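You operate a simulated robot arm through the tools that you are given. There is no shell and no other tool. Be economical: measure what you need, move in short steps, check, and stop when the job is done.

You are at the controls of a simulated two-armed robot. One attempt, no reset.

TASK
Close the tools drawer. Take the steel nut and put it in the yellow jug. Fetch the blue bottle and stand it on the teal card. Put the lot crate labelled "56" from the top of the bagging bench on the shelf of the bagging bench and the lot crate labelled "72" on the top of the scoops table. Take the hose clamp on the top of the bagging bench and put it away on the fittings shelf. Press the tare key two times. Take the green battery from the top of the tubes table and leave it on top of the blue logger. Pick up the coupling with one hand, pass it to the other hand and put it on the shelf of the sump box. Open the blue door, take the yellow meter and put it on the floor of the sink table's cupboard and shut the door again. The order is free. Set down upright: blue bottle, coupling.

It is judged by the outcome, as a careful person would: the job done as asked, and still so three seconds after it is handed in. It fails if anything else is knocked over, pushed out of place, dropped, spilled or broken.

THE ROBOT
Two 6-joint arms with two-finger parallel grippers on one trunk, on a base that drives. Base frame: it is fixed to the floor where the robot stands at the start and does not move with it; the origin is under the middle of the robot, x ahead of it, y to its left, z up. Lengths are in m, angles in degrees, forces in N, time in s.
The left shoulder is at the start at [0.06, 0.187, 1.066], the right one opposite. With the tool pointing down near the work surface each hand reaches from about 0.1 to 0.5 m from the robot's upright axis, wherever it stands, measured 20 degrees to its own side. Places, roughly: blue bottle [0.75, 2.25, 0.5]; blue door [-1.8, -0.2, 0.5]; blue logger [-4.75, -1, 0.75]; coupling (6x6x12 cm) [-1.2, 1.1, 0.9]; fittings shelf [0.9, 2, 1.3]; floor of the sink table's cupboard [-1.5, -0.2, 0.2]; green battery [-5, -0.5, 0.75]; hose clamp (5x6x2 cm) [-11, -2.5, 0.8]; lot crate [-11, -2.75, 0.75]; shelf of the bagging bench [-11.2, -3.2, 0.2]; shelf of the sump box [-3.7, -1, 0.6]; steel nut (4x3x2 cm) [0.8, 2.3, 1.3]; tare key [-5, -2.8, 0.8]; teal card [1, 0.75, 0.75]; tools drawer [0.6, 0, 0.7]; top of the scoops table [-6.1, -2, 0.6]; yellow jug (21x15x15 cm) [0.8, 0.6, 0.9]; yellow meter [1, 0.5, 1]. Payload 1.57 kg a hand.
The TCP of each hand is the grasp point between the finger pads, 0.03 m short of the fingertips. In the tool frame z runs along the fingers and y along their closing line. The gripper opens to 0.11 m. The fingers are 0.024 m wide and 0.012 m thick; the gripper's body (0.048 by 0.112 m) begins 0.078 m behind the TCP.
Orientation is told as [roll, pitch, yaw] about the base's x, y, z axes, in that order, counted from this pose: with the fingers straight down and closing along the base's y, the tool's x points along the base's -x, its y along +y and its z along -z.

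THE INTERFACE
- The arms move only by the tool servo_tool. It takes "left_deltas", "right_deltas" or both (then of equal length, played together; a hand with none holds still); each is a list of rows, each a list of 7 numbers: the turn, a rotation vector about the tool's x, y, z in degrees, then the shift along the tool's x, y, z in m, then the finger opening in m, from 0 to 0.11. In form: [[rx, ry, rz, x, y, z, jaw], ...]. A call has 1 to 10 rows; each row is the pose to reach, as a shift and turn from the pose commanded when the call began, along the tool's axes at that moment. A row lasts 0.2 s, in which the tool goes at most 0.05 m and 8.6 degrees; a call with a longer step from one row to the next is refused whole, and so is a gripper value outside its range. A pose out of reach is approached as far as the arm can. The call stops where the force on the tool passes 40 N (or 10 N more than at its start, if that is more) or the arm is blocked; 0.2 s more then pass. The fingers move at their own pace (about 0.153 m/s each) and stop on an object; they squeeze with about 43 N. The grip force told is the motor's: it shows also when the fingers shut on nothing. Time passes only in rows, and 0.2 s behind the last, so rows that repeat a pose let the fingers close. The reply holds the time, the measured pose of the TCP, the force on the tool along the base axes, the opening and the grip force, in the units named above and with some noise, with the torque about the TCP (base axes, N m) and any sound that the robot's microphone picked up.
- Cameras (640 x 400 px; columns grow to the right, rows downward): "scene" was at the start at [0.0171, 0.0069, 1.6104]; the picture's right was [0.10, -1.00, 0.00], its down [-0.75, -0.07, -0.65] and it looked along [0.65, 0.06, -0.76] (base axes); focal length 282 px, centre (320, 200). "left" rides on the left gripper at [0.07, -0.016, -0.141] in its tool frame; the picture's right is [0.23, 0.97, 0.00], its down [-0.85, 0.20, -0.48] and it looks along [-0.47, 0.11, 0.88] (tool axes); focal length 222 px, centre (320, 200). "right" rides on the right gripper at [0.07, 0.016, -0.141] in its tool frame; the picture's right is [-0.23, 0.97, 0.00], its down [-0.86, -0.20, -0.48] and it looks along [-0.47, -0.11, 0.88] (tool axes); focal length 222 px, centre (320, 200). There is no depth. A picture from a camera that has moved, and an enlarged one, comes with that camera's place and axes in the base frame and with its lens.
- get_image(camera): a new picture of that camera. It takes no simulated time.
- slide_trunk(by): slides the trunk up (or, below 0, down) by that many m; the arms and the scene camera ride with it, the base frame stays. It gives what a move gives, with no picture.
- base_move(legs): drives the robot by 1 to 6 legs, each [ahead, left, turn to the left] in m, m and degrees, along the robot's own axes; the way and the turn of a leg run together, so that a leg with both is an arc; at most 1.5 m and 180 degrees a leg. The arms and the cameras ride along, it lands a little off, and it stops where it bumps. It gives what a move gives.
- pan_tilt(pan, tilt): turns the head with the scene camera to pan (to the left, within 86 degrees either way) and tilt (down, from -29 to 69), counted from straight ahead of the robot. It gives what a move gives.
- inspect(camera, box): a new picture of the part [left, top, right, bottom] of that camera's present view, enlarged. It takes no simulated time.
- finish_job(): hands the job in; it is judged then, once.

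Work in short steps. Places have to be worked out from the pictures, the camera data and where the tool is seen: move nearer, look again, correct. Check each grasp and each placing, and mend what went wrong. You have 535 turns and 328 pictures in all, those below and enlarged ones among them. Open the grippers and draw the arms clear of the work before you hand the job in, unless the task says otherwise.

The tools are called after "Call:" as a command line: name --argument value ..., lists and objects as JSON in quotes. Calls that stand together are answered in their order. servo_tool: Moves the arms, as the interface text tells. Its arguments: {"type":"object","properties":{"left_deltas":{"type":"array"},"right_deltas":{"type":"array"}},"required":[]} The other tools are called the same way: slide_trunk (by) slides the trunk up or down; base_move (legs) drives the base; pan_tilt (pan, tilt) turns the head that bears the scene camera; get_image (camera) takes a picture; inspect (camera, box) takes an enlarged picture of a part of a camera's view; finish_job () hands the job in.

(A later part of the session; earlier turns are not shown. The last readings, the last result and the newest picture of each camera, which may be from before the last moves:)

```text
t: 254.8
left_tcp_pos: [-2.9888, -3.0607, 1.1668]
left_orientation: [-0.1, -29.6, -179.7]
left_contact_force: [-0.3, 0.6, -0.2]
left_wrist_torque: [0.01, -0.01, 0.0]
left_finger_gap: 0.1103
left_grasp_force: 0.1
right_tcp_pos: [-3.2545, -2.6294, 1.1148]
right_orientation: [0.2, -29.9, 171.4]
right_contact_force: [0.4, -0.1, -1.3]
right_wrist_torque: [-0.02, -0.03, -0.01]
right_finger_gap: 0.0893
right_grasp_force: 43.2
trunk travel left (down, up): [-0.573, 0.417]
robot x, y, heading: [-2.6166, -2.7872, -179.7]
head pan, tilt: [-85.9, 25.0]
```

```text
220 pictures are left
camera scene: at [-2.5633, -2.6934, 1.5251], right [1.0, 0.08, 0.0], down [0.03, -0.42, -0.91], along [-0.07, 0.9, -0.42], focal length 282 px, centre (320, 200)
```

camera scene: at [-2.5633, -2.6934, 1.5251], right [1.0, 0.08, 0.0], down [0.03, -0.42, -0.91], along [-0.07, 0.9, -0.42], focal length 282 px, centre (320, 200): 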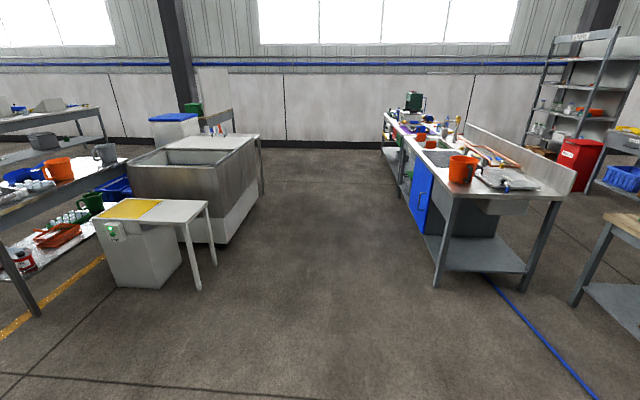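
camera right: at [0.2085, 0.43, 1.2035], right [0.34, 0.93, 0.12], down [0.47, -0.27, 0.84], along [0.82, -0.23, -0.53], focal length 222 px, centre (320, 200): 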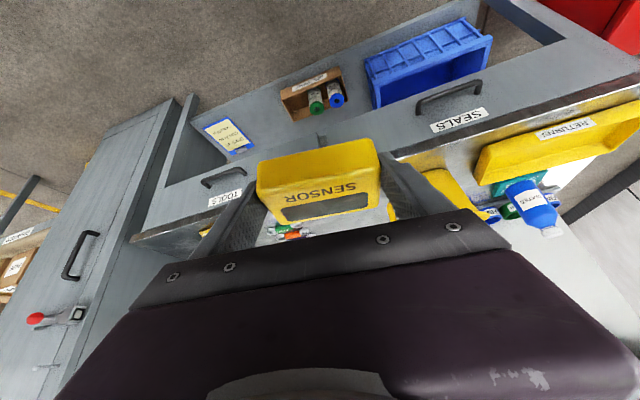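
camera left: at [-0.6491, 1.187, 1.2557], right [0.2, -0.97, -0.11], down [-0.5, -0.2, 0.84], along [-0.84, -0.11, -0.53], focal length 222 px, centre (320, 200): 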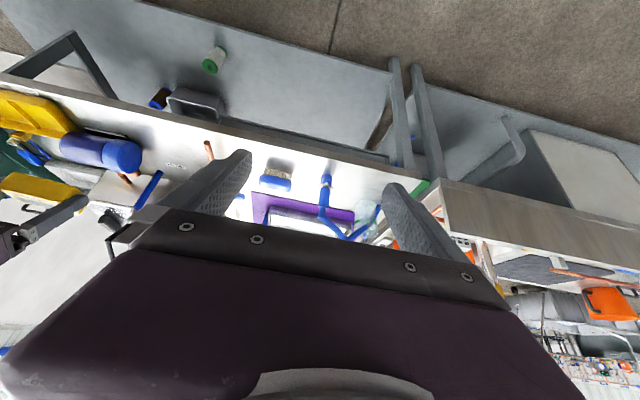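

The hose is undisturbed and the blue door is on the sink's west face. I drive up the aisle to y≈−0.25 and turn to face the door.

Call:
base_move --legs '[[0, -1.3, 0], [0, -1.2, 0], [0, 0, 90], [0, 0, 90]]'

Call:
pan_tilt --pan 0 --tilt 35

Call:
get_image --camera "scene"

```text
t: 274.8
left_tcp_pos: [-2.2677, 0.0071, 1.1676]
left_orientation: [-0.1, -29.7, 0.8]
left_contact_force: [0.0, -0.5, 0.3]
left_wrist_torque: [0.0, 0.01, 0.0]
left_finger_gap: 0.11
left_grasp_force: 0.0
right_tcp_pos: [-1.9989, -0.4209, 1.115]
right_orientation: [0.2, -29.9, -8.4]
right_contact_force: [0.6, -0.8, -0.8]
right_wrist_torque: [0.01, 0.01, 0.0]
right_finger_gap: 0.0892
right_grasp_force: 42.9
trunk travel left (down, up): [-0.573, 0.417]
robot x, y, heading: [-2.6441, -0.2701, 0.6]
head pan, tilt: [-85.9, 25.0]
```

```text
t: 276.4
left_tcp_pos: [-2.2672, 0.0071, 1.1669]
left_orientation: [-0.1, -29.7, 0.8]
left_contact_force: [0.5, 0.4, 0.9]
left_wrist_torque: [0.02, 0.04, 0.02]
left_finger_gap: 0.1098
left_grasp_force: 0.0
right_tcp_pos: [-1.9994, -0.4207, 1.1145]
right_orientation: [0.1, -29.9, -8.5]
right_contact_force: [0.0, 0.4, -1.9]
right_wrist_torque: [-0.01, 0.02, 0.0]
right_finger_gap: 0.0893
right_grasp_force: 42.9
trunk travel left (down, up): [-0.573, 0.417]
robot x, y, heading: [-2.6376, -0.2692, 0.5]
head pan, tilt: [0.0, 35.0]
```

```text
219 pictures are left
camera scene: at [-2.6109, -0.2709, 1.5093], right [0.01, -1.0, 0.0], down [-0.57, -0.01, -0.82], along [0.82, 0.01, -0.57], focal length 282 px, centre (320, 200)
```

scene: 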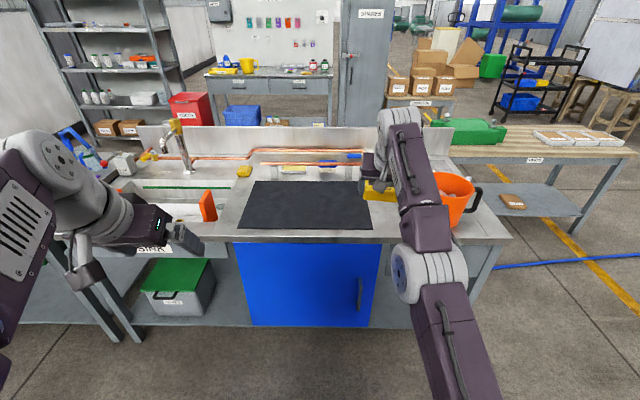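

The door is hinged on the left (y≈0.06), handle at about (−1.83, −0.44, 0.47). I move back/right, retract the right hand, and prepare the left hand pointing forward.

Call:
base_move --legs '[[-0.15, -0.45, 0]]'

Call:
servo_tool --right_deltas '[[0, 0, 0, 0.035, 0, -0.02, 0.06], [0, 0, 0, 0.07, 0, -0.04, 0.06], [0, 0, 0, 0.105, 0, -0.06, 0.06], [0, 0, 0, 0.14, 0, -0.08, 0.06], [0, 0, 0, 0.175, 0, -0.1, 0.06], [0, 0, 0, 0.21, 0, -0.12, 0.06]]' --left_deltas '[[0, -8, 0, -0.02, 0, 0.02, 0.11], [0, -16, 0, -0.04, 0, 0.03, 0.11], [0, -24, 0, -0.06, 0, 0.04, 0.11], [0, -32, 0, -0.08, 0, 0.05, 0.11], [0, -40, 0, -0.1, 0, 0.06, 0.11], [0, -48, 0, -0.12, 0, 0.07, 0.11]]'

Call:
slide_trunk --by -0.4

Call:
get_image --camera "scene"

```text
t: 279.2
left_tcp_pos: [-2.4128, -0.4409, 1.1675]
left_orientation: [-0.1, -29.7, 0.8]
left_contact_force: [0.2, 0.3, 0.3]
left_wrist_torque: [0.02, -0.01, 0.01]
left_finger_gap: 0.11
left_grasp_force: 0.0
right_tcp_pos: [-2.1429, -0.8707, 1.1148]
right_orientation: [0.2, -29.9, -8.3]
right_contact_force: [-0.2, -0.6, -1.6]
right_wrist_torque: [0.01, 0.01, 0.01]
right_finger_gap: 0.0897
right_grasp_force: 42.8
trunk travel left (down, up): [-0.573, 0.417]
robot x, y, heading: [-2.7834, -0.7205, 0.7]
head pan, tilt: [0.0, 35.0]
```

```text
t: 280.6
left_tcp_pos: [-2.2744, -0.4391, 1.1663]
left_orientation: [-1.1, -77.7, 1.9]
left_contact_force: [0.4, 0.2, 0.7]
left_wrist_torque: [-0.02, 0.01, -0.04]
left_finger_gap: 0.1102
left_grasp_force: 0.0
right_tcp_pos: [-2.2956, -0.8063, 1.2501]
right_orientation: [-0.9, -27.5, -8.2]
right_contact_force: [0.0, 0.9, -1.4]
right_wrist_torque: [-0.01, -0.06, -0.03]
right_finger_gap: 0.0891
right_grasp_force: 43.1
right hand out of reach, approached as far as the arm can: row 1, 2, 3, 4, 5, 6
trunk travel left (down, up): [-0.573, 0.417]
robot x, y, heading: [-2.7806, -0.7229, 0.9]
head pan, tilt: [0.0, 35.0]
```

```text
t: 284.4
left_tcp_pos: [-2.2733, -0.4415, 0.7661]
left_orientation: [-0.4, -77.7, 1.2]
left_contact_force: [0.1, 0.5, 0.2]
left_wrist_torque: [-0.03, -0.02, -0.03]
left_finger_gap: 0.1097
left_grasp_force: 0.1
right_tcp_pos: [-2.2953, -0.8093, 0.8494]
right_orientation: [-0.9, -27.5, -8.3]
right_contact_force: [0.5, 0.7, -1.3]
right_wrist_torque: [0.01, 0.02, 0.01]
right_finger_gap: 0.0894
right_grasp_force: 43.3
trunk travel left (down, up): [-0.173, 0.817]
robot x, y, heading: [-2.782, -0.72, 1.0]
head pan, tilt: [0.0, 35.0]
```

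```text
218 pictures are left
camera scene: at [-2.7554, -0.7217, 1.1094], right [0.01, -1.0, 0.0], down [-0.57, -0.01, -0.82], along [0.82, 0.01, -0.57], focal length 282 px, centre (320, 200)
```

scene: 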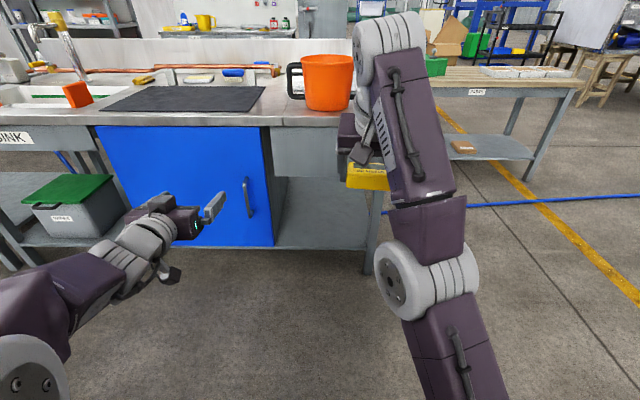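

Sink top is at z≈0.78; the handle is a vertical bar at about (−1.86, −0.435), z 0.40–0.58. I lower the trunk and level the left hand at z≈0.5.

Call:
slide_trunk --by -0.16

Call:
servo_tool --left_deltas '[[0, -4, 0, 0.03, 0, 0, 0.08], [0, -8, 0, 0.06, 0, 0.01, 0.08], [0, -10, 0, 0.095, 0, 0.03, 0.08]]'

Call:
get_image --camera "left"

Call:
get_image --camera "scene"

```text
t: 286.2
left_tcp_pos: [-2.274, -0.4407, 0.6061]
left_orientation: [-0.4, -77.7, 1.1]
left_contact_force: [-0.1, -0.3, 0.1]
left_wrist_torque: [-0.02, -0.01, -0.01]
left_finger_gap: 0.1102
left_grasp_force: 0.0
right_tcp_pos: [-2.2944, -0.8095, 0.6882]
right_orientation: [-0.8, -27.4, -8.3]
right_contact_force: [0.6, -0.4, -1.9]
right_wrist_torque: [0.0, 0.04, 0.01]
right_finger_gap: 0.0896
right_grasp_force: 42.6
trunk travel left (down, up): [-0.013, 0.977]
robot x, y, heading: [-2.7818, -0.7174, 0.7]
head pan, tilt: [0.0, 35.0]
```

```text
t: 287.1
left_tcp_pos: [-2.2661, -0.4407, 0.5077]
left_orientation: [-3.2, -87.7, 4.0]
left_contact_force: [0.1, -0.8, 0.3]
left_wrist_torque: [-0.03, 0.06, 0.03]
left_finger_gap: 0.0799
left_grasp_force: 0.0
right_tcp_pos: [-2.2946, -0.8091, 0.6892]
right_orientation: [-0.8, -27.5, -8.2]
right_contact_force: [0.1, 0.2, -0.8]
right_wrist_torque: [0.0, 0.02, 0.03]
right_finger_gap: 0.0895
right_grasp_force: 42.9
trunk travel left (down, up): [-0.013, 0.977]
robot x, y, heading: [-2.7833, -0.7212, 1.1]
head pan, tilt: [0.0, 35.0]
```

```text
217 pictures are left
camera left: at [-2.4093, -0.4581, 0.4439], right [-0.02, 0.97, -0.23], down [-0.45, 0.2, 0.87], along [0.89, 0.12, 0.43], focal length 222 px, centre (320, 200)
```

left: 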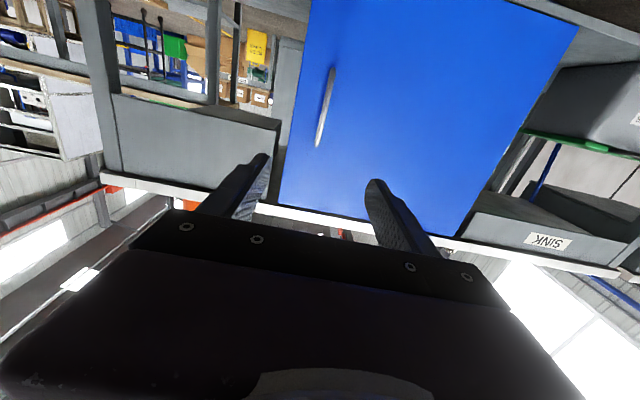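

```text
216 pictures are left
camera scene: at [-2.7555, -0.7217, 0.9494], right [0.01, -1.0, 0.0], down [-0.57, -0.01, -0.82], along [0.82, 0.01, -0.57], focal length 282 px, centre (320, 200)
```

scene: 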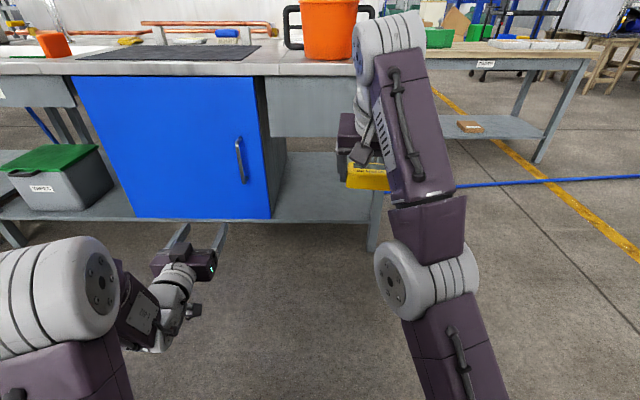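

Handle fixes at about (−1.82, −0.4285, 0.48). I drive 0.36 ahead, then verify.

Call:
base_move --legs '[[0.36, 0.008, -0.5]]'

Call:
get_image --camera "left"

Call:
get_image --camera "scene"

```text
t: 289.4
left_tcp_pos: [-1.9044, -0.4343, 0.5079]
left_orientation: [-4.8, -87.6, 5.1]
left_contact_force: [0.0, -0.1, 0.7]
left_wrist_torque: [0.01, 0.01, -0.04]
left_finger_gap: 0.08
left_grasp_force: 0.0
right_tcp_pos: [-1.9366, -0.8005, 0.69]
right_orientation: [-0.7, -27.6, -8.7]
right_contact_force: [-0.4, 0.2, -0.9]
right_wrist_torque: [-0.02, 0.02, -0.02]
right_finger_gap: 0.0895
right_grasp_force: 43.5
trunk travel left (down, up): [-0.013, 0.977]
robot x, y, heading: [-2.4222, -0.7104, 0.5]
head pan, tilt: [0.0, 35.0]
```

```text
215 pictures are left
camera left: at [-2.0482, -0.4498, 0.4442], right [-0.01, 0.97, -0.23], down [-0.44, 0.2, 0.87], along [0.9, 0.11, 0.43], focal length 222 px, centre (320, 200)
```

left: 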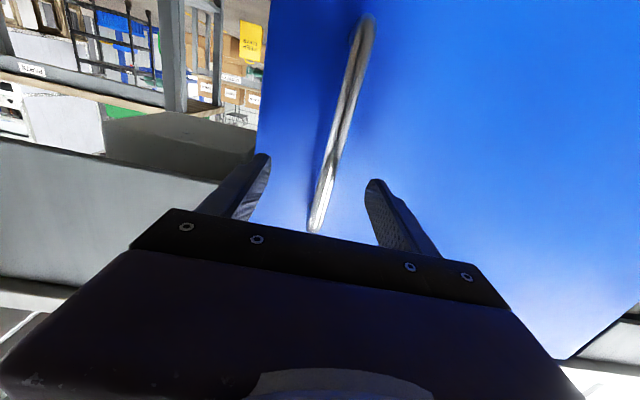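

```text
214 pictures are left
camera scene: at [-2.3968, -0.7102, 0.9493], right [0.01, -1.0, 0.0], down [-0.57, 0.0, -0.82], along [0.82, 0.0, -0.57], focal length 282 px, centre (320, 200)
```

scene: 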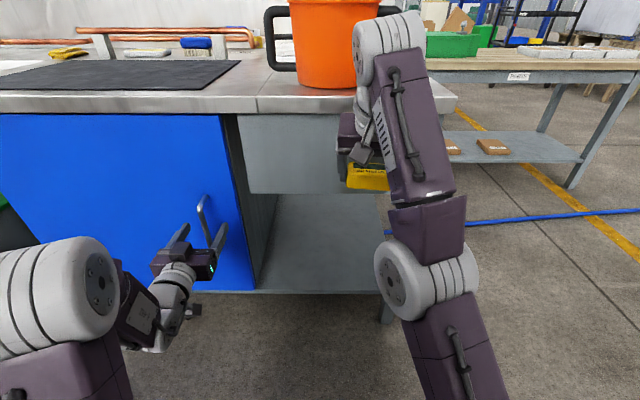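

The bar runs between the fingers. I advance 7 cm and close on it.

Call:
servo_tool --left_deltas '[[0, 0, 0, 0.01, 0, 0.025, 0.08], [0, 0, 0, 0.015, 0, 0.05, 0.08], [0, 0, 0, 0.015, 0, 0.07, 0.08], [0, 0, 0, 0.015, 0, 0.07, 0.0], [0, 0, 0, 0.015, 0, 0.07, 0.0], [0, 0, 0, 0.015, 0, 0.07, 0.0]]'

Call:
get_image --camera "left"

```text
t: 290.0
left_tcp_pos: [-1.8592, -0.4326, 0.4935]
left_orientation: [-12.2, -87.6, 12.2]
left_contact_force: [-13.5, 0.1, 5.3]
left_wrist_torque: [-0.26, -0.28, -0.59]
left_finger_gap: 0.0802
left_grasp_force: 0.5
right_tcp_pos: [-1.9377, -0.8001, 0.688]
right_orientation: [-0.8, -27.4, -8.6]
right_contact_force: [-0.7, -0.5, -0.5]
right_wrist_torque: [0.02, 0.02, -0.01]
right_finger_gap: 0.0894
right_grasp_force: 42.7
trunk travel left (down, up): [-0.013, 0.977]
robot x, y, heading: [-2.4264, -0.7058, 0.4]
head pan, tilt: [0.0, 35.0]
stopped in row 3 (left hand): the force on the tool passed its limit at 166 N (the readings are from after the stop); the commanded pose is now the measured one
```

```text
213 pictures are left
camera left: at [-2.0037, -0.449, 0.4294], right [-0.01, 0.97, -0.24], down [-0.44, 0.21, 0.87], along [0.9, 0.11, 0.43], focal length 222 px, centre (320, 200)
```

left: 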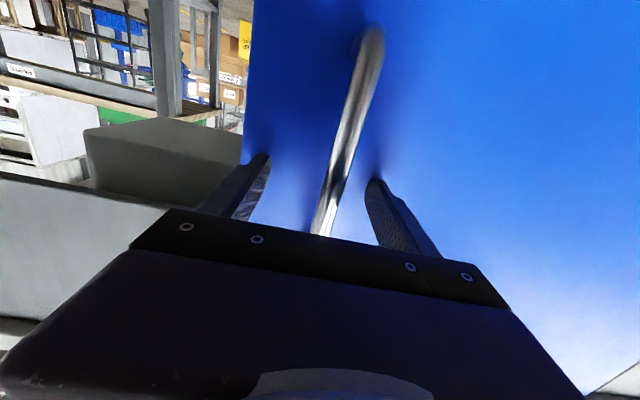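

Fingertips reached the door face (x≈−1.83), with the bar between the pads. I ease back 5 mm and close.

Call:
servo_tool --left_deltas '[[0, 0, 0, 0, 0, -0.006, 0.08], [0, 0, 0, 0, 0, -0.006, 0.0], [0, 0, 0, 0, 0, -0.006, 0.0], [0, 0, 0, 0, 0, -0.006, 0.0]]'

Call:
get_image --camera "left"

```text
t: 291.0
left_tcp_pos: [-1.8639, -0.4283, 0.4921]
left_orientation: [-16.3, -87.5, 16.8]
left_contact_force: [3.5, 33.9, 2.5]
left_wrist_torque: [0.77, 0.7, -0.44]
left_finger_gap: 0.0141
left_grasp_force: 30.5
right_tcp_pos: [-1.9368, -0.7989, 0.6882]
right_orientation: [-0.9, -27.4, -8.6]
right_contact_force: [0.0, 0.2, -1.8]
right_wrist_torque: [0.01, 0.0, 0.01]
right_finger_gap: 0.0894
right_grasp_force: 43.1
trunk travel left (down, up): [-0.013, 0.977]
robot x, y, heading: [-2.4258, -0.7094, 0.4]
head pan, tilt: [0.0, 35.0]
```

```text
212 pictures are left
camera left: at [-2.0085, -0.4455, 0.428], right [-0.02, 0.97, -0.24], down [-0.44, 0.21, 0.87], along [0.9, 0.12, 0.43], focal length 222 px, centre (320, 200)
```

left: 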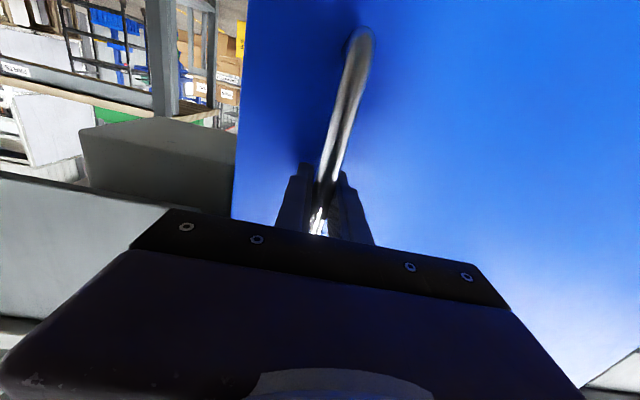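

Bar gripped. I pull the door by driving back 8 cm with a slight leftward drift.

Call:
base_move --legs '[[-0.08, 0.012, 0]]'

Call:
get_image --camera "scene"

```text
t: 292.0
left_tcp_pos: [-1.9207, -0.4173, 0.4923]
left_orientation: [-13.5, -87.4, 14.3]
left_contact_force: [1.4, 1.7, -4.7]
left_wrist_torque: [0.84, -0.44, -0.07]
left_finger_gap: 0.0136
left_grasp_force: 30.9
right_tcp_pos: [-1.9934, -0.7911, 0.6872]
right_orientation: [-0.9, -27.3, -8.6]
right_contact_force: [0.2, 0.4, -1.1]
right_wrist_torque: [-0.03, 0.0, 0.03]
right_finger_gap: 0.0893
right_grasp_force: 43.0
trunk travel left (down, up): [-0.013, 0.977]
robot x, y, heading: [-2.4809, -0.7007, 0.6]
head pan, tilt: [0.0, 35.0]
stopped in leg 1: the force on the tool passed its limit at 47 N (the readings are from after the stop); the commanded pose is now the measured one
```

```text
211 pictures are left
camera scene: at [-2.4534, -0.7013, 0.9493], right [0.01, -1.0, 0.0], down [-0.57, -0.01, -0.82], along [0.82, 0.01, -0.57], focal length 282 px, centre (320, 200)
```

scene: 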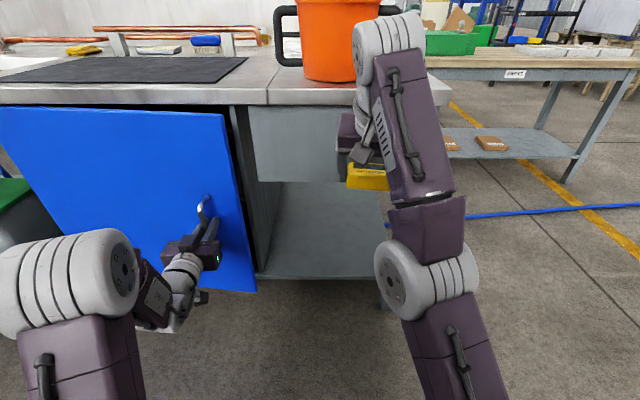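

The door is opening. I continue along its arc.

Call:
base_move --legs '[[-0.07, 0.014, 0]]'

Call:
base_move --legs '[[-0.06, 0.022, 0]]'

Call:
get_image --camera "scene"

```text
t: 293.1
left_tcp_pos: [-1.9897, -0.3988, 0.492]
left_orientation: [-15.2, -87.4, 17.1]
left_contact_force: [1.4, 3.9, -3.1]
left_wrist_torque: [0.79, -0.32, -0.11]
left_finger_gap: 0.014
left_grasp_force: 29.9
right_tcp_pos: [-2.0611, -0.7755, 0.6859]
right_orientation: [-0.8, -27.4, -8.4]
right_contact_force: [-0.5, 0.1, -1.8]
right_wrist_torque: [-0.01, 0.04, 0.03]
right_finger_gap: 0.0894
right_grasp_force: 43.2
trunk travel left (down, up): [-0.013, 0.977]
robot x, y, heading: [-2.5468, -0.6887, 0.6]
head pan, tilt: [0.0, 35.0]
stopped in leg 1: the force on the tool passed its limit at 43 N (the readings are from after the stop); the commanded pose is now the measured one
```

```text
t: 294.4
left_tcp_pos: [-2.0497, -0.3702, 0.492]
left_orientation: [-16.9, -87.4, 19.6]
left_contact_force: [1.9, 3.5, -4.1]
left_wrist_torque: [0.86, -0.26, -0.04]
left_finger_gap: 0.0139
left_grasp_force: 30.6
right_tcp_pos: [-2.1205, -0.7522, 0.6862]
right_orientation: [-0.8, -27.2, -8.4]
right_contact_force: [0.8, -1.2, -1.5]
right_wrist_torque: [-0.03, 0.02, 0.01]
right_finger_gap: 0.0892
right_grasp_force: 42.7
trunk travel left (down, up): [-0.013, 0.977]
robot x, y, heading: [-2.6066, -0.666, 0.7]
head pan, tilt: [0.0, 35.0]
stopped in leg 1: the force on the tool passed its limit at 42 N (the readings are from after the stop); the commanded pose is now the measured one
```

```text
210 pictures are left
camera scene: at [-2.581, -0.6653, 0.9493], right [0.01, -1.0, 0.0], down [-0.57, -0.01, -0.82], along [0.82, 0.01, -0.57], focal length 282 px, centre (320, 200)
```

scene: 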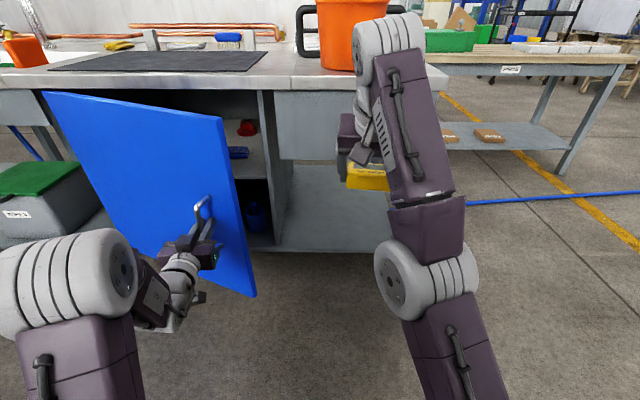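

The door is ~30° open (bar radius ≈0.37 m). I continue the arc while turning the robot right so the hand follows the door.

Call:
base_move --legs '[[-0.1, 0.14, -10]]'

Call:
get_image --camera "scene"

```text
t: 295.6
left_tcp_pos: [-2.0776, -0.3574, 0.4917]
left_orientation: [-9.0, -87.4, 4.9]
left_contact_force: [-0.6, -0.7, 3.4]
left_wrist_torque: [0.86, 0.58, 0.01]
left_finger_gap: 0.0138
left_grasp_force: 29.6
right_tcp_pos: [-2.1818, -0.723, 0.6868]
right_orientation: [-0.8, -27.3, -13.8]
right_contact_force: [-0.1, 0.4, -2.0]
right_wrist_torque: [0.01, 0.0, -0.01]
right_finger_gap: 0.0894
right_grasp_force: 43.1
trunk travel left (down, up): [-0.013, 0.977]
robot x, y, heading: [-2.659, -0.5888, -4.9]
head pan, tilt: [0.0, 35.0]
stopped in leg 1: the force on the tool passed its limit at 46 N (the readings are from after the stop); the commanded pose is now the measured one
```

```text
209 pictures are left
camera scene: at [-2.6328, -0.5929, 0.9494], right [-0.08, -1.0, 0.0], down [-0.57, 0.05, -0.82], along [0.82, -0.07, -0.57], focal length 282 px, centre (320, 200)
```

scene: 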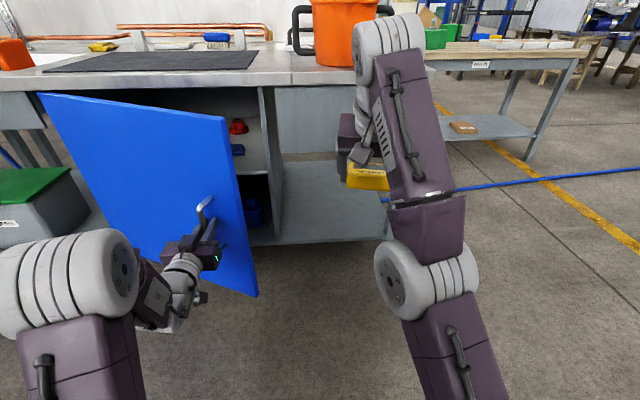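

Working; I repeat another arc step.

Call:
base_move --legs '[[-0.07, 0.1, -8]]'

Call:
base_move --legs '[[-0.07, 0.11, -8]]'

Call:
get_image --camera "scene"

```text
t: 296.9
left_tcp_pos: [-2.102, -0.3434, 0.4918]
left_orientation: [-5.5, -87.5, -6.5]
left_contact_force: [-1.0, -2.3, 3.3]
left_wrist_torque: [0.69, 0.43, 0.01]
left_finger_gap: 0.0138
left_grasp_force: 31.0
right_tcp_pos: [-2.25, -0.6877, 0.6871]
right_orientation: [-0.8, -27.3, -20.9]
right_contact_force: [-0.6, -0.4, -1.4]
right_wrist_torque: [0.0, 0.03, 0.0]
right_finger_gap: 0.0892
right_grasp_force: 43.4
trunk travel left (down, up): [-0.013, 0.977]
robot x, y, heading: [-2.7058, -0.4989, -11.7]
head pan, tilt: [0.0, 35.0]
stopped in leg 1: the force on the tool passed its limit at 43 N (the readings are from after the stop); the commanded pose is now the measured one
```

```text
t: 297.9
left_tcp_pos: [-2.1135, -0.3333, 0.4917]
left_orientation: [-1.1, -87.4, -15.4]
left_contact_force: [-0.9, -2.6, 3.8]
left_wrist_torque: [0.39, 0.38, -0.05]
left_finger_gap: 0.014
left_grasp_force: 29.9
right_tcp_pos: [-2.2812, -0.6638, 0.6879]
right_orientation: [-0.8, -27.4, -24.4]
right_contact_force: [-0.8, 0.4, -0.7]
right_wrist_torque: [-0.04, 0.06, -0.03]
right_finger_gap: 0.0891
right_grasp_force: 42.8
trunk travel left (down, up): [-0.013, 0.977]
robot x, y, heading: [-2.7267, -0.4453, -15.4]
head pan, tilt: [0.0, 35.0]
stopped in leg 1: the force on the tool passed its limit at 48 N (the readings are from after the stop); the commanded pose is now the measured one
```

```text
208 pictures are left
camera scene: at [-2.7007, -0.453, 0.9494], right [-0.26, -0.96, 0.0], down [-0.55, 0.15, -0.82], along [0.79, -0.22, -0.57], focal length 282 px, centre (320, 200)
```

scene: 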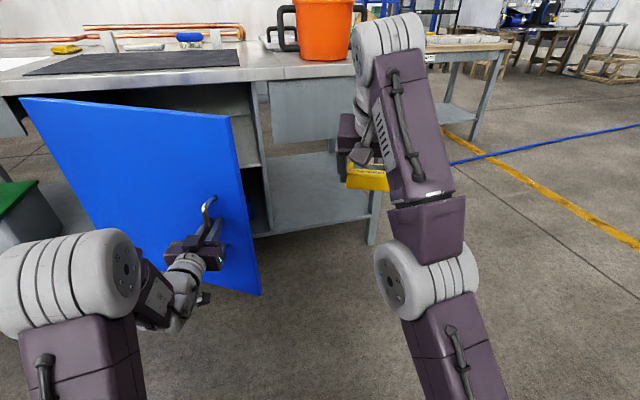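

I continue with translations along the arc tangent.

Call:
base_move --legs '[[-0.06, 0.03, 0]]'

Call:
base_move --legs '[[-0.054, 0.037, 0]]'

Call:
base_move --legs '[[-0.046, 0.045, 0]]'

Call:
get_image --camera "scene"

```text
t: 298.9
left_tcp_pos: [-2.1642, -0.2901, 0.4923]
left_orientation: [-1.4, -87.5, -15.2]
left_contact_force: [-11.6, -11.9, 3.0]
left_wrist_torque: [0.13, -0.54, 0.1]
left_finger_gap: 0.0137
left_grasp_force: 30.4
right_tcp_pos: [-2.3324, -0.6204, 0.6872]
right_orientation: [-0.8, -27.3, -24.4]
right_contact_force: [-0.1, 0.7, 0.0]
right_wrist_torque: [0.01, 0.0, -0.03]
right_finger_gap: 0.0896
right_grasp_force: 43.6
trunk travel left (down, up): [-0.013, 0.977]
robot x, y, heading: [-2.7741, -0.3965, -15.2]
head pan, tilt: [0.0, 35.0]
```

```text
t: 299.8
left_tcp_pos: [-2.2084, -0.2414, 0.4916]
left_orientation: [-0.8, -87.4, -16.0]
left_contact_force: [-19.6, -15.7, 0.8]
left_wrist_torque: [0.1, -0.81, 0.15]
left_finger_gap: 0.014
left_grasp_force: 30.0
right_tcp_pos: [-2.3761, -0.5704, 0.687]
right_orientation: [-0.8, -27.3, -24.5]
right_contact_force: [-0.4, 0.9, -1.7]
right_wrist_torque: [0.05, -0.01, -0.02]
right_finger_gap: 0.0894
right_grasp_force: 43.2
trunk travel left (down, up): [-0.013, 0.977]
robot x, y, heading: [-2.8199, -0.3493, -15.3]
head pan, tilt: [0.0, 35.0]
```

```text
t: 300.9
left_tcp_pos: [-2.2401, -0.194, 0.4913]
left_orientation: [2.5, -87.4, -20.1]
left_contact_force: [-4.5, -2.1, 6.7]
left_wrist_torque: [0.34, 0.79, 0.31]
left_finger_gap: 0.0134
left_grasp_force: 30.6
right_tcp_pos: [-2.4073, -0.5177, 0.6879]
right_orientation: [-0.8, -27.3, -24.5]
right_contact_force: [0.2, -0.1, -1.0]
right_wrist_torque: [-0.01, 0.0, -0.01]
right_finger_gap: 0.0892
right_grasp_force: 43.5
trunk travel left (down, up): [-0.013, 0.977]
robot x, y, heading: [-2.8531, -0.3, -15.3]
head pan, tilt: [0.0, 35.0]
stopped in leg 1: the force on the tool passed its limit at 43 N (the readings are from after the stop); the commanded pose is now the measured one
```

```text
207 pictures are left
camera scene: at [-2.8256, -0.3065, 0.9494], right [-0.27, -0.96, 0.0], down [-0.55, 0.15, -0.82], along [0.79, -0.22, -0.57], focal length 282 px, centre (320, 200)
```

scene: 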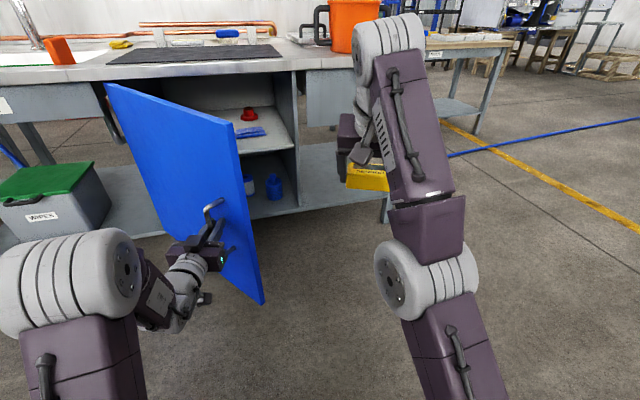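

About 60° open. Two more arc steps.

Call:
base_move --legs '[[-0.046, 0.053, 0]]'

Call:
base_move --legs '[[-0.035, 0.061, 0]]'

Call:
get_image --camera "scene"

```text
t: 301.9
left_tcp_pos: [-2.272, -0.1321, 0.4919]
left_orientation: [2.9, -87.2, -20.6]
left_contact_force: [-29.7, -11.7, 1.6]
left_wrist_torque: [0.39, -0.04, 0.29]
left_finger_gap: 0.0142
left_grasp_force: 30.0
right_tcp_pos: [-2.4374, -0.4557, 0.6872]
right_orientation: [-0.7, -27.5, -24.4]
right_contact_force: [1.1, 0.1, -1.7]
right_wrist_torque: [0.02, 0.05, -0.03]
right_finger_gap: 0.0894
right_grasp_force: 43.6
trunk travel left (down, up): [-0.013, 0.977]
robot x, y, heading: [-2.887, -0.2353, -15.3]
head pan, tilt: [0.0, 35.0]
```

```text
t: 302.9
left_tcp_pos: [-2.2902, -0.0627, 0.4908]
left_orientation: [1.8, -87.2, -19.3]
left_contact_force: [-29.5, -6.3, 0.1]
left_wrist_torque: [0.37, 0.11, 0.65]
left_finger_gap: 0.014
left_grasp_force: 30.5
right_tcp_pos: [-2.4555, -0.3866, 0.6874]
right_orientation: [-0.8, -27.3, -24.6]
right_contact_force: [0.2, 0.1, -1.1]
right_wrist_torque: [0.03, 0.0, 0.0]
right_finger_gap: 0.0893
right_grasp_force: 43.1
trunk travel left (down, up): [-0.013, 0.977]
robot x, y, heading: [-2.898, -0.1683, -15.2]
head pan, tilt: [0.0, 35.0]
```

```text
206 pictures are left
camera scene: at [-2.8744, -0.1758, 0.9494], right [-0.26, -0.96, 0.0], down [-0.55, 0.15, -0.82], along [0.79, -0.22, -0.57], focal length 282 px, centre (320, 200)
```

scene: 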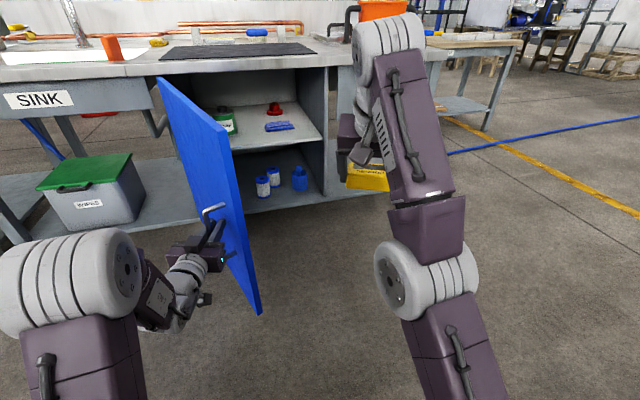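

Nearly 80° open; one more step, then release the handle.

Call:
base_move --legs '[[-0.018, 0.066, 0]]'

Call:
servo_tool --left_deltas '[[0, 0, 0, 0, 0, 0, 0.05], [0, 0, 0, 0, 0, 0, 0.08], [0, 0, 0, 0, 0, -0.03, 0.09], [0, 0, 0, 0, 0, -0.07, 0.09], [0, 0, 0, 0, 0, -0.1, 0.09]]'

Call:
get_image --camera "scene"

```text
t: 303.7
left_tcp_pos: [-2.2913, -0.052, 0.4904]
left_orientation: [4.0, -87.1, -22.2]
left_contact_force: [-7.7, -0.5, 6.7]
left_wrist_torque: [0.48, 0.85, 0.55]
left_finger_gap: 0.0138
left_grasp_force: 30.8
right_tcp_pos: [-2.4545, -0.3723, 0.688]
right_orientation: [-0.8, -27.4, -24.6]
right_contact_force: [0.0, 0.1, -0.5]
right_wrist_torque: [0.01, 0.01, 0.02]
right_finger_gap: 0.0894
right_grasp_force: 43.0
trunk travel left (down, up): [-0.013, 0.977]
robot x, y, heading: [-2.8992, -0.1513, -15.4]
head pan, tilt: [0.0, 35.0]
stopped in leg 1: the force on the tool passed its limit at 53 N (the readings are from after the stop); the commanded pose is now the measured one
```

```text
t: 304.9
left_tcp_pos: [-2.3483, -0.0169, 0.4956]
left_orientation: [0.9, -87.0, -19.2]
left_contact_force: [0.2, 0.0, -0.5]
left_wrist_torque: [-0.01, -0.07, -0.01]
left_finger_gap: 0.0901
left_grasp_force: 0.0
left hand out of reach, approached as far as the arm can: row 3, 4, 5
right_tcp_pos: [-2.4542, -0.3717, 0.6868]
right_orientation: [-0.8, -27.2, -24.5]
right_contact_force: [-0.1, 0.2, -0.7]
right_wrist_torque: [0.02, 0.0, 0.04]
right_finger_gap: 0.0893
right_grasp_force: 43.0
trunk travel left (down, up): [-0.013, 0.977]
robot x, y, heading: [-2.895, -0.1511, -15.3]
head pan, tilt: [0.0, 35.0]
```

```text
205 pictures are left
camera scene: at [-2.8732, -0.1599, 0.9493], right [-0.27, -0.96, 0.0], down [-0.55, 0.15, -0.82], along [0.79, -0.22, -0.57], focal length 282 px, centre (320, 200)
```

scene: 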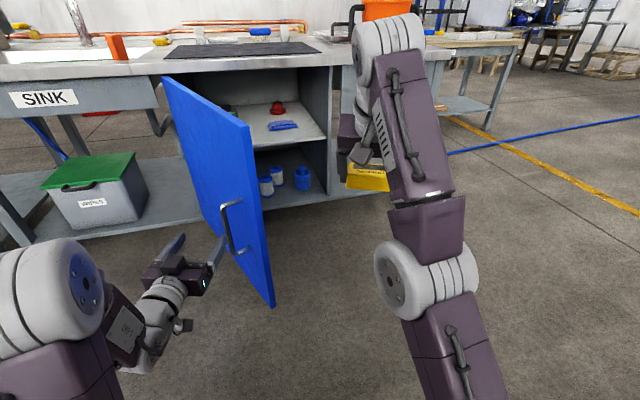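

Handle released with the door ~65° open. I go round the door's free edge with the left hand to push its inner face wider: back off, straighten, sidestep right.

Call:
base_move --legs '[[-0.2, 0, 0], [0, 0, 15.3], [0, -0.556, 0]]'

Call:
get_image --camera "scene"

```text
t: 310.2
left_tcp_pos: [-2.5945, -0.3815, 0.4958]
left_orientation: [0.7, -86.9, -3.5]
left_contact_force: [0.6, -0.1, -0.2]
left_wrist_torque: [-0.01, 0.0, -0.03]
left_finger_gap: 0.09
left_grasp_force: 0.0
right_tcp_pos: [-2.6016, -0.7515, 0.687]
right_orientation: [-0.8, -27.3, -9.0]
right_contact_force: [0.3, 0.1, -1.4]
right_wrist_torque: [-0.01, 0.02, 0.03]
right_finger_gap: 0.0894
right_grasp_force: 42.5
trunk travel left (down, up): [-0.013, 0.977]
robot x, y, heading: [-3.0951, -0.6599, 0.0]
head pan, tilt: [0.0, 35.0]
```

```text
204 pictures are left
camera scene: at [-3.0625, -0.6589, 0.9493], right [0.0, -1.0, 0.0], down [-0.57, 0.0, -0.82], along [0.82, 0.0, -0.57], focal length 282 px, centre (320, 200)
```

scene: 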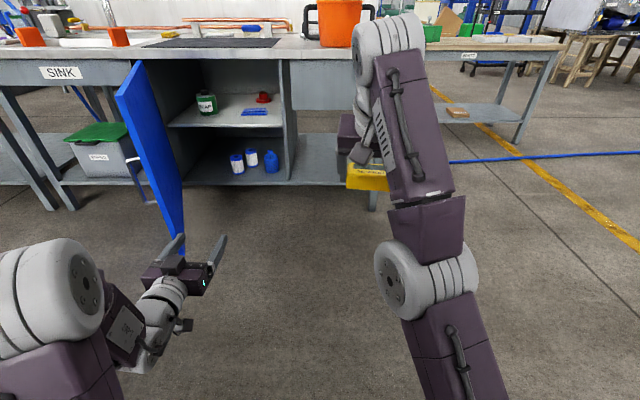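

The door's free edge is at about (−2.33, −0.16). I close the fist, drive ahead 0.34 inside the door, then push it left.

Call:
servo_tool --left_deltas '[[0, 0, 0, 0, 0, 0, 0.0], [0, 0, 0, 0, 0, 0, 0.0], [0, 0, 0, 0, 0, 0, 0.0]]'

Call:
base_move --legs '[[0.34, 0, 0], [0, 0.2, 0]]'

Call:
base_move --legs '[[0, 0.2, 0]]'

Call:
get_image --camera "scene"

```text
t: 311.0
left_tcp_pos: [-2.5942, -0.3824, 0.4956]
left_orientation: [0.7, -86.9, -3.5]
left_contact_force: [0.5, -0.3, 0.6]
left_wrist_torque: [0.01, 0.0, 0.0]
left_finger_gap: 0.0001
left_grasp_force: 21.5
right_tcp_pos: [-2.6023, -0.7518, 0.6864]
right_orientation: [-0.8, -27.3, -9.0]
right_contact_force: [0.5, 0.4, -1.1]
right_wrist_torque: [0.04, 0.03, 0.02]
right_finger_gap: 0.0896
right_grasp_force: 43.0
trunk travel left (down, up): [-0.013, 0.977]
robot x, y, heading: [-3.0883, -0.6596, 0.1]
head pan, tilt: [0.0, 35.0]
```

```text
t: 314.5
left_tcp_pos: [-2.2553, -0.1818, 0.4958]
left_orientation: [0.8, -86.9, -3.8]
left_contact_force: [-0.1, 0.1, 0.3]
left_wrist_torque: [-0.03, 0.02, 0.0]
left_finger_gap: 0.0001
left_grasp_force: 21.6
right_tcp_pos: [-2.2637, -0.5506, 0.6859]
right_orientation: [-0.8, -27.3, -9.0]
right_contact_force: [0.4, -0.4, -0.8]
right_wrist_torque: [-0.06, 0.0, 0.01]
right_finger_gap: 0.0895
right_grasp_force: 43.1
trunk travel left (down, up): [-0.013, 0.977]
robot x, y, heading: [-2.7558, -0.4593, 0.1]
head pan, tilt: [0.0, 35.0]
```

```text
t: 316.1
left_tcp_pos: [-2.2561, 0.0195, 0.4965]
left_orientation: [0.7, -86.9, -3.7]
left_contact_force: [-0.7, -0.6, 0.0]
left_wrist_torque: [0.01, -0.02, 0.01]
left_finger_gap: 0.0
left_grasp_force: 20.9
right_tcp_pos: [-2.264, -0.3522, 0.6869]
right_orientation: [-0.8, -27.3, -9.1]
right_contact_force: [-0.8, 0.3, -1.4]
right_wrist_torque: [0.0, 0.02, -0.01]
right_finger_gap: 0.0892
right_grasp_force: 42.8
trunk travel left (down, up): [-0.013, 0.977]
robot x, y, heading: [-2.7541, -0.2566, 0.1]
head pan, tilt: [0.0, 35.0]
```

```text
203 pictures are left
camera scene: at [-2.7244, -0.2585, 0.9493], right [0.0, -1.0, 0.0], down [-0.57, 0.0, -0.82], along [0.82, 0.0, -0.57], focal length 282 px, centre (320, 200)
```

scene: 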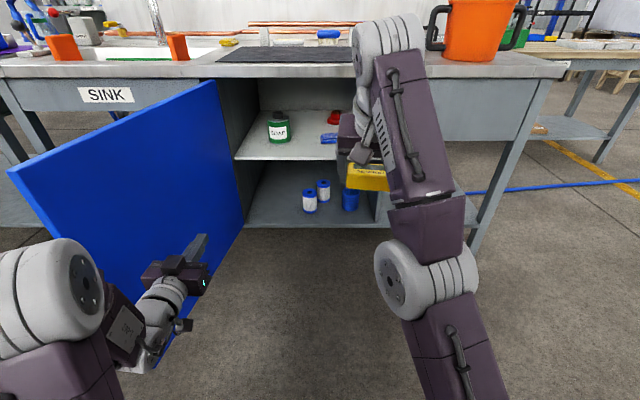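

The door is ~110° open and the cupboard floor (z≈0.2) has free space on its left. I push the door further to ~150° to make room for the base.

Call:
base_move --legs '[[0, 0.2, 0], [0.15, 0.09, 0]]'

Call:
get_image --camera "scene"

```text
t: 317.3
left_tcp_pos: [-2.2566, 0.1278, 0.4953]
left_orientation: [5.8, -86.9, -10.4]
left_contact_force: [-2.6, -4.0, 0.9]
left_wrist_torque: [0.24, 0.03, 0.48]
left_finger_gap: 0.0
left_grasp_force: 21.5
right_tcp_pos: [-2.265, -0.2323, 0.686]
right_orientation: [-0.8, -27.2, -9.2]
right_contact_force: [0.0, 0.8, -1.3]
right_wrist_torque: [0.06, 0.04, 0.0]
right_finger_gap: 0.0897
right_grasp_force: 42.6
trunk travel left (down, up): [-0.013, 0.977]
robot x, y, heading: [-2.7489, -0.1378, 0.4]
head pan, tilt: [0.0, 35.0]
stopped in leg 1: the force on the tool passed its limit at 118 N (the readings are from after the stop); the commanded pose is now the measured one
```

```text
202 pictures are left
camera scene: at [-2.7246, -0.14, 0.9493], right [0.0, -1.0, 0.0], down [-0.57, 0.0, -0.82], along [0.82, 0.0, -0.57], focal length 282 px, centre (320, 200)
```

scene: 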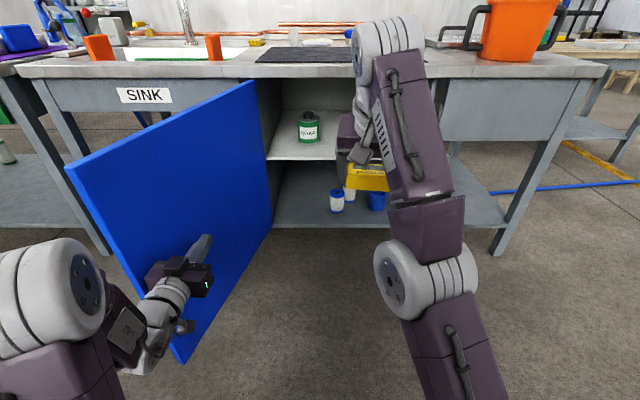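

The door reached its stop at ~115°. I'll approach at a left-turned heading instead. First back away and tuck the left hand in.

Call:
base_move --legs '[[-0.3, -0.2, 0]]'

Call:
servo_tool --left_deltas '[[0, 6, 0, -0.03, -0.015, -0.016, 0.02], [0, 12, 0, -0.06, -0.03, -0.032, 0.02], [0, 18, 0, -0.09, -0.045, -0.048, 0.02], [0, 24, 0, -0.12, -0.06, -0.064, 0.02], [0, 30, 0, -0.15, -0.075, -0.08, 0.02], [0, 36, 0, -0.18, -0.09, -0.096, 0.02], [0, 42, 0, -0.2, -0.105, -0.112, 0.02], [0, 48, 0, -0.22, -0.12, -0.128, 0.02], [0, 54, 0, -0.24, -0.135, -0.144, 0.02], [0, 57, 0, -0.25, -0.15, -0.16, 0.02]]'

Call:
get_image --camera "scene"

```text
t: 319.6
left_tcp_pos: [-2.5553, -0.0755, 0.4956]
left_orientation: [4.7, -86.8, -9.4]
left_contact_force: [0.1, -0.3, 0.9]
left_wrist_torque: [0.01, 0.02, 0.01]
left_finger_gap: 0.0
left_grasp_force: 21.3
right_tcp_pos: [-2.5616, -0.4355, 0.6858]
right_orientation: [-1.0, -27.1, -9.2]
right_contact_force: [0.9, 0.4, -0.2]
right_wrist_torque: [0.0, 0.0, 0.01]
right_finger_gap: 0.0893
right_grasp_force: 42.8
trunk travel left (down, up): [-0.013, 0.977]
robot x, y, heading: [-3.0516, -0.3323, -0.1]
head pan, tilt: [0.0, 35.0]
```

```text
t: 321.8
left_tcp_pos: [-2.7136, -0.2123, 0.7537]
left_orientation: [0.3, -29.6, -4.8]
left_contact_force: [-0.4, 1.0, -0.2]
left_wrist_torque: [0.01, -0.04, -0.01]
left_finger_gap: 0.0199
left_grasp_force: 0.0
left hand out of reach, approached as far as the arm can: row 1, 3, 4, 5, 6, 7
right_tcp_pos: [-2.5617, -0.4344, 0.6863]
right_orientation: [-0.9, -27.2, -9.1]
right_contact_force: [-0.6, -0.2, -1.0]
right_wrist_torque: [0.02, -0.01, -0.01]
right_finger_gap: 0.0895
right_grasp_force: 43.3
trunk travel left (down, up): [-0.013, 0.977]
robot x, y, heading: [-3.0528, -0.3431, 0.0]
head pan, tilt: [0.0, 35.0]
```

```text
201 pictures are left
camera scene: at [-3.0227, -0.3409, 0.9493], right [0.0, -1.0, 0.0], down [-0.57, 0.0, -0.82], along [0.82, 0.0, -0.57], focal length 282 px, centre (320, 200)
```

scene: 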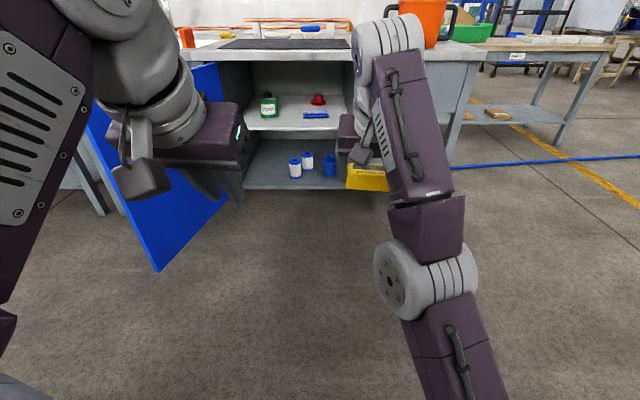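

Left hand tucked. I now lower the right hand (with the meter level) to z≈0.33 ahead of the robot.

Call:
servo_tool --right_deltas '[[0, -0.5, 0, 0.012, 0, 0.045, 0.06], [0, -1, 0, 0.024, 0, 0.09, 0.06], [0, -1.5, 0, 0.035, 0, 0.134, 0.06], [0, -2, 0, 0.047, 0, 0.178, 0.06], [0, -2.5, 0, 0.058, 0, 0.223, 0.06], [0, -3, 0, 0.07, 0, 0.268, 0.06], [0, -3, 0, 0.082, 0, 0.312, 0.06], [0, -3, 0, 0.093, 0, 0.357, 0.06]]'

Call:
get_image --camera "right"

Call:
get_image --camera "scene"

```text
t: 323.6
left_tcp_pos: [-2.7122, -0.2125, 0.7539]
left_orientation: [0.3, -29.8, -4.8]
left_contact_force: [0.8, 0.7, -0.5]
left_wrist_torque: [0.0, 0.01, 0.01]
left_finger_gap: 0.02
left_grasp_force: 0.1
right_tcp_pos: [-2.572, -0.4285, 0.7031]
right_orientation: [-1.0, -29.7, -9.1]
right_contact_force: [-0.8, 0.7, -0.9]
right_wrist_torque: [0.01, 0.01, 0.0]
right_finger_gap: 0.0892
right_grasp_force: 43.1
right hand out of reach, approached as far as the arm can: row 1, 2, 3, 4, 5, 6, 7, 8
trunk travel left (down, up): [-0.013, 0.977]
robot x, y, heading: [-3.0521, -0.3397, -0.1]
head pan, tilt: [0.0, 35.0]
```

```text
200 pictures are left
camera right: at [-2.6998, -0.3893, 0.792], right [0.36, 0.93, 0.1], down [0.47, -0.27, 0.84], along [0.81, -0.26, -0.53], focal length 222 px, centre (320, 200)
```

right: 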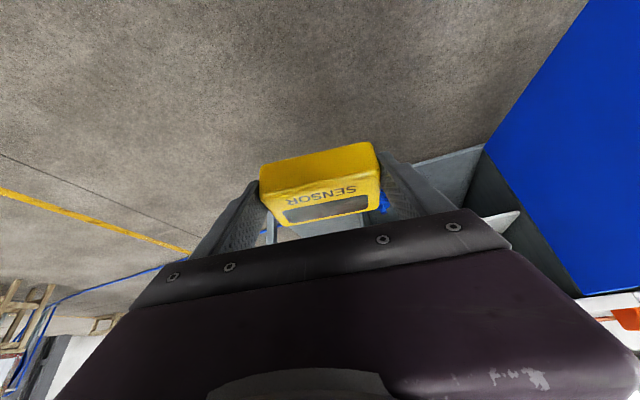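

```text
199 pictures are left
camera scene: at [-3.0228, -0.3409, 0.9493], right [0.0, -1.0, 0.0], down [-0.57, 0.0, -0.82], along [0.82, 0.0, -0.57], focal length 282 px, centre (320, 200)
```

scene: 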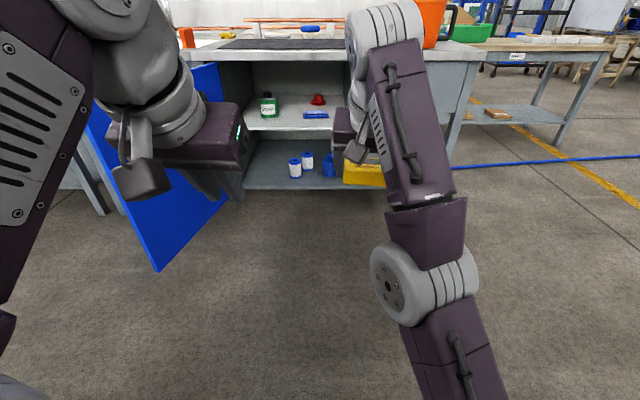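

The arm is stuck folded; I try extending forward first, then down.

Call:
servo_tool --right_deltas '[[0, 0, 0, -0.039, 0, 0.022, 0.06], [0, 0, 0, -0.078, 0, 0.045, 0.06], [0, 0, 0, -0.117, 0, 0.067, 0.06], [0, 0, 0, -0.105, 0, 0.105, 0.06], [0, 0, 0, -0.083, 0, 0.144, 0.06], [0, 0, 0, -0.061, 0, 0.183, 0.06], [0, 0, 0, -0.039, 0, 0.222, 0.06], [0, 0, 0, -0.017, 0, 0.261, 0.06], [0, 0, 0, 0.005, 0, 0.3, 0.06], [0, 0, 0, 0.027, 0, 0.339, 0.06]]'

```text
t: 325.8
left_tcp_pos: [-2.7129, -0.2136, 0.7517]
left_orientation: [0.3, -29.9, -4.7]
left_contact_force: [-0.5, -0.6, 0.6]
left_wrist_torque: [-0.01, -0.03, -0.01]
left_finger_gap: 0.0201
left_grasp_force: 0.0
right_tcp_pos: [-2.3714, -0.4354, 0.4393]
right_orientation: [-0.9, -30.1, -9.1]
right_contact_force: [0.7, -0.6, -1.7]
right_wrist_torque: [0.01, 0.03, -0.03]
right_finger_gap: 0.0896
right_grasp_force: 43.1
right hand out of reach, approached as far as the arm can: row 1, 2, 3, 4, 5, 6, 7, 8, 9, 10
trunk travel left (down, up): [-0.013, 0.977]
robot x, y, heading: [-3.0508, -0.3409, -0.2]
head pan, tilt: [0.0, 35.0]
```

It moved down to z 0.44, extended. I continue lowering.

Call:
servo_tool --right_deltas '[[0, 0, 0, 0.035, 0, 0.02, 0.06], [0, 0, 0, 0.06, 0, 0.06, 0.06], [0, 0, 0, 0.083, 0, 0.1, 0.06], [0, 0, 0, 0.106, 0, 0.14, 0.06]]'

Call:
get_image --camera "right"

Call:
get_image --camera "scene"

```text
t: 326.8
left_tcp_pos: [-2.7142, -0.213, 0.7527]
left_orientation: [0.3, -29.7, -4.8]
left_contact_force: [-0.5, -0.5, 0.0]
left_wrist_torque: [0.0, 0.03, -0.02]
left_finger_gap: 0.02
left_grasp_force: 0.1
right_tcp_pos: [-2.3491, -0.4229, 0.2631]
right_orientation: [-0.9, -30.1, -9.1]
right_contact_force: [0.0, -0.6, -1.1]
right_wrist_torque: [-0.01, 0.05, -0.05]
right_finger_gap: 0.0897
right_grasp_force: 42.9
right hand out of reach, approached as far as the arm can: row 1, 2, 3, 4
trunk travel left (down, up): [-0.013, 0.977]
robot x, y, heading: [-3.05, -0.3389, -0.1]
head pan, tilt: [0.0, 35.0]
```

```text
198 pictures are left
camera right: at [-2.476, -0.3856, 0.352], right [0.36, 0.93, 0.1], down [0.46, -0.27, 0.85], along [0.81, -0.25, -0.52], focal length 222 px, centre (320, 200)
```

right: 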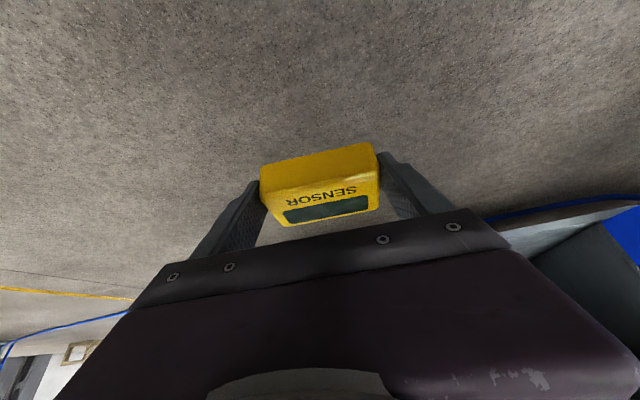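

```text
197 pictures are left
camera scene: at [-3.0228, -0.3409, 0.9494], right [0.0, -1.0, 0.0], down [-0.57, 0.0, -0.82], along [0.82, 0.0, -0.57], focal length 282 px, centre (320, 200)
```

scene: 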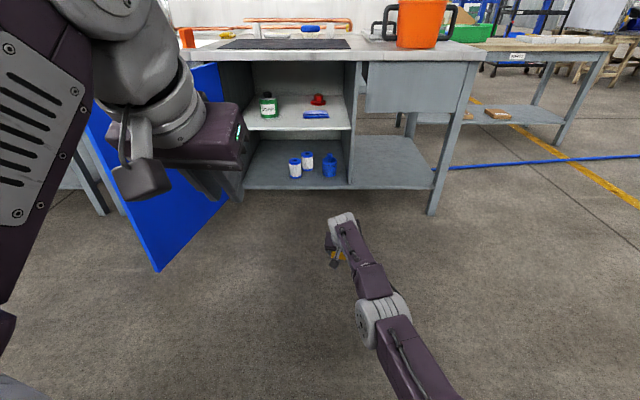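

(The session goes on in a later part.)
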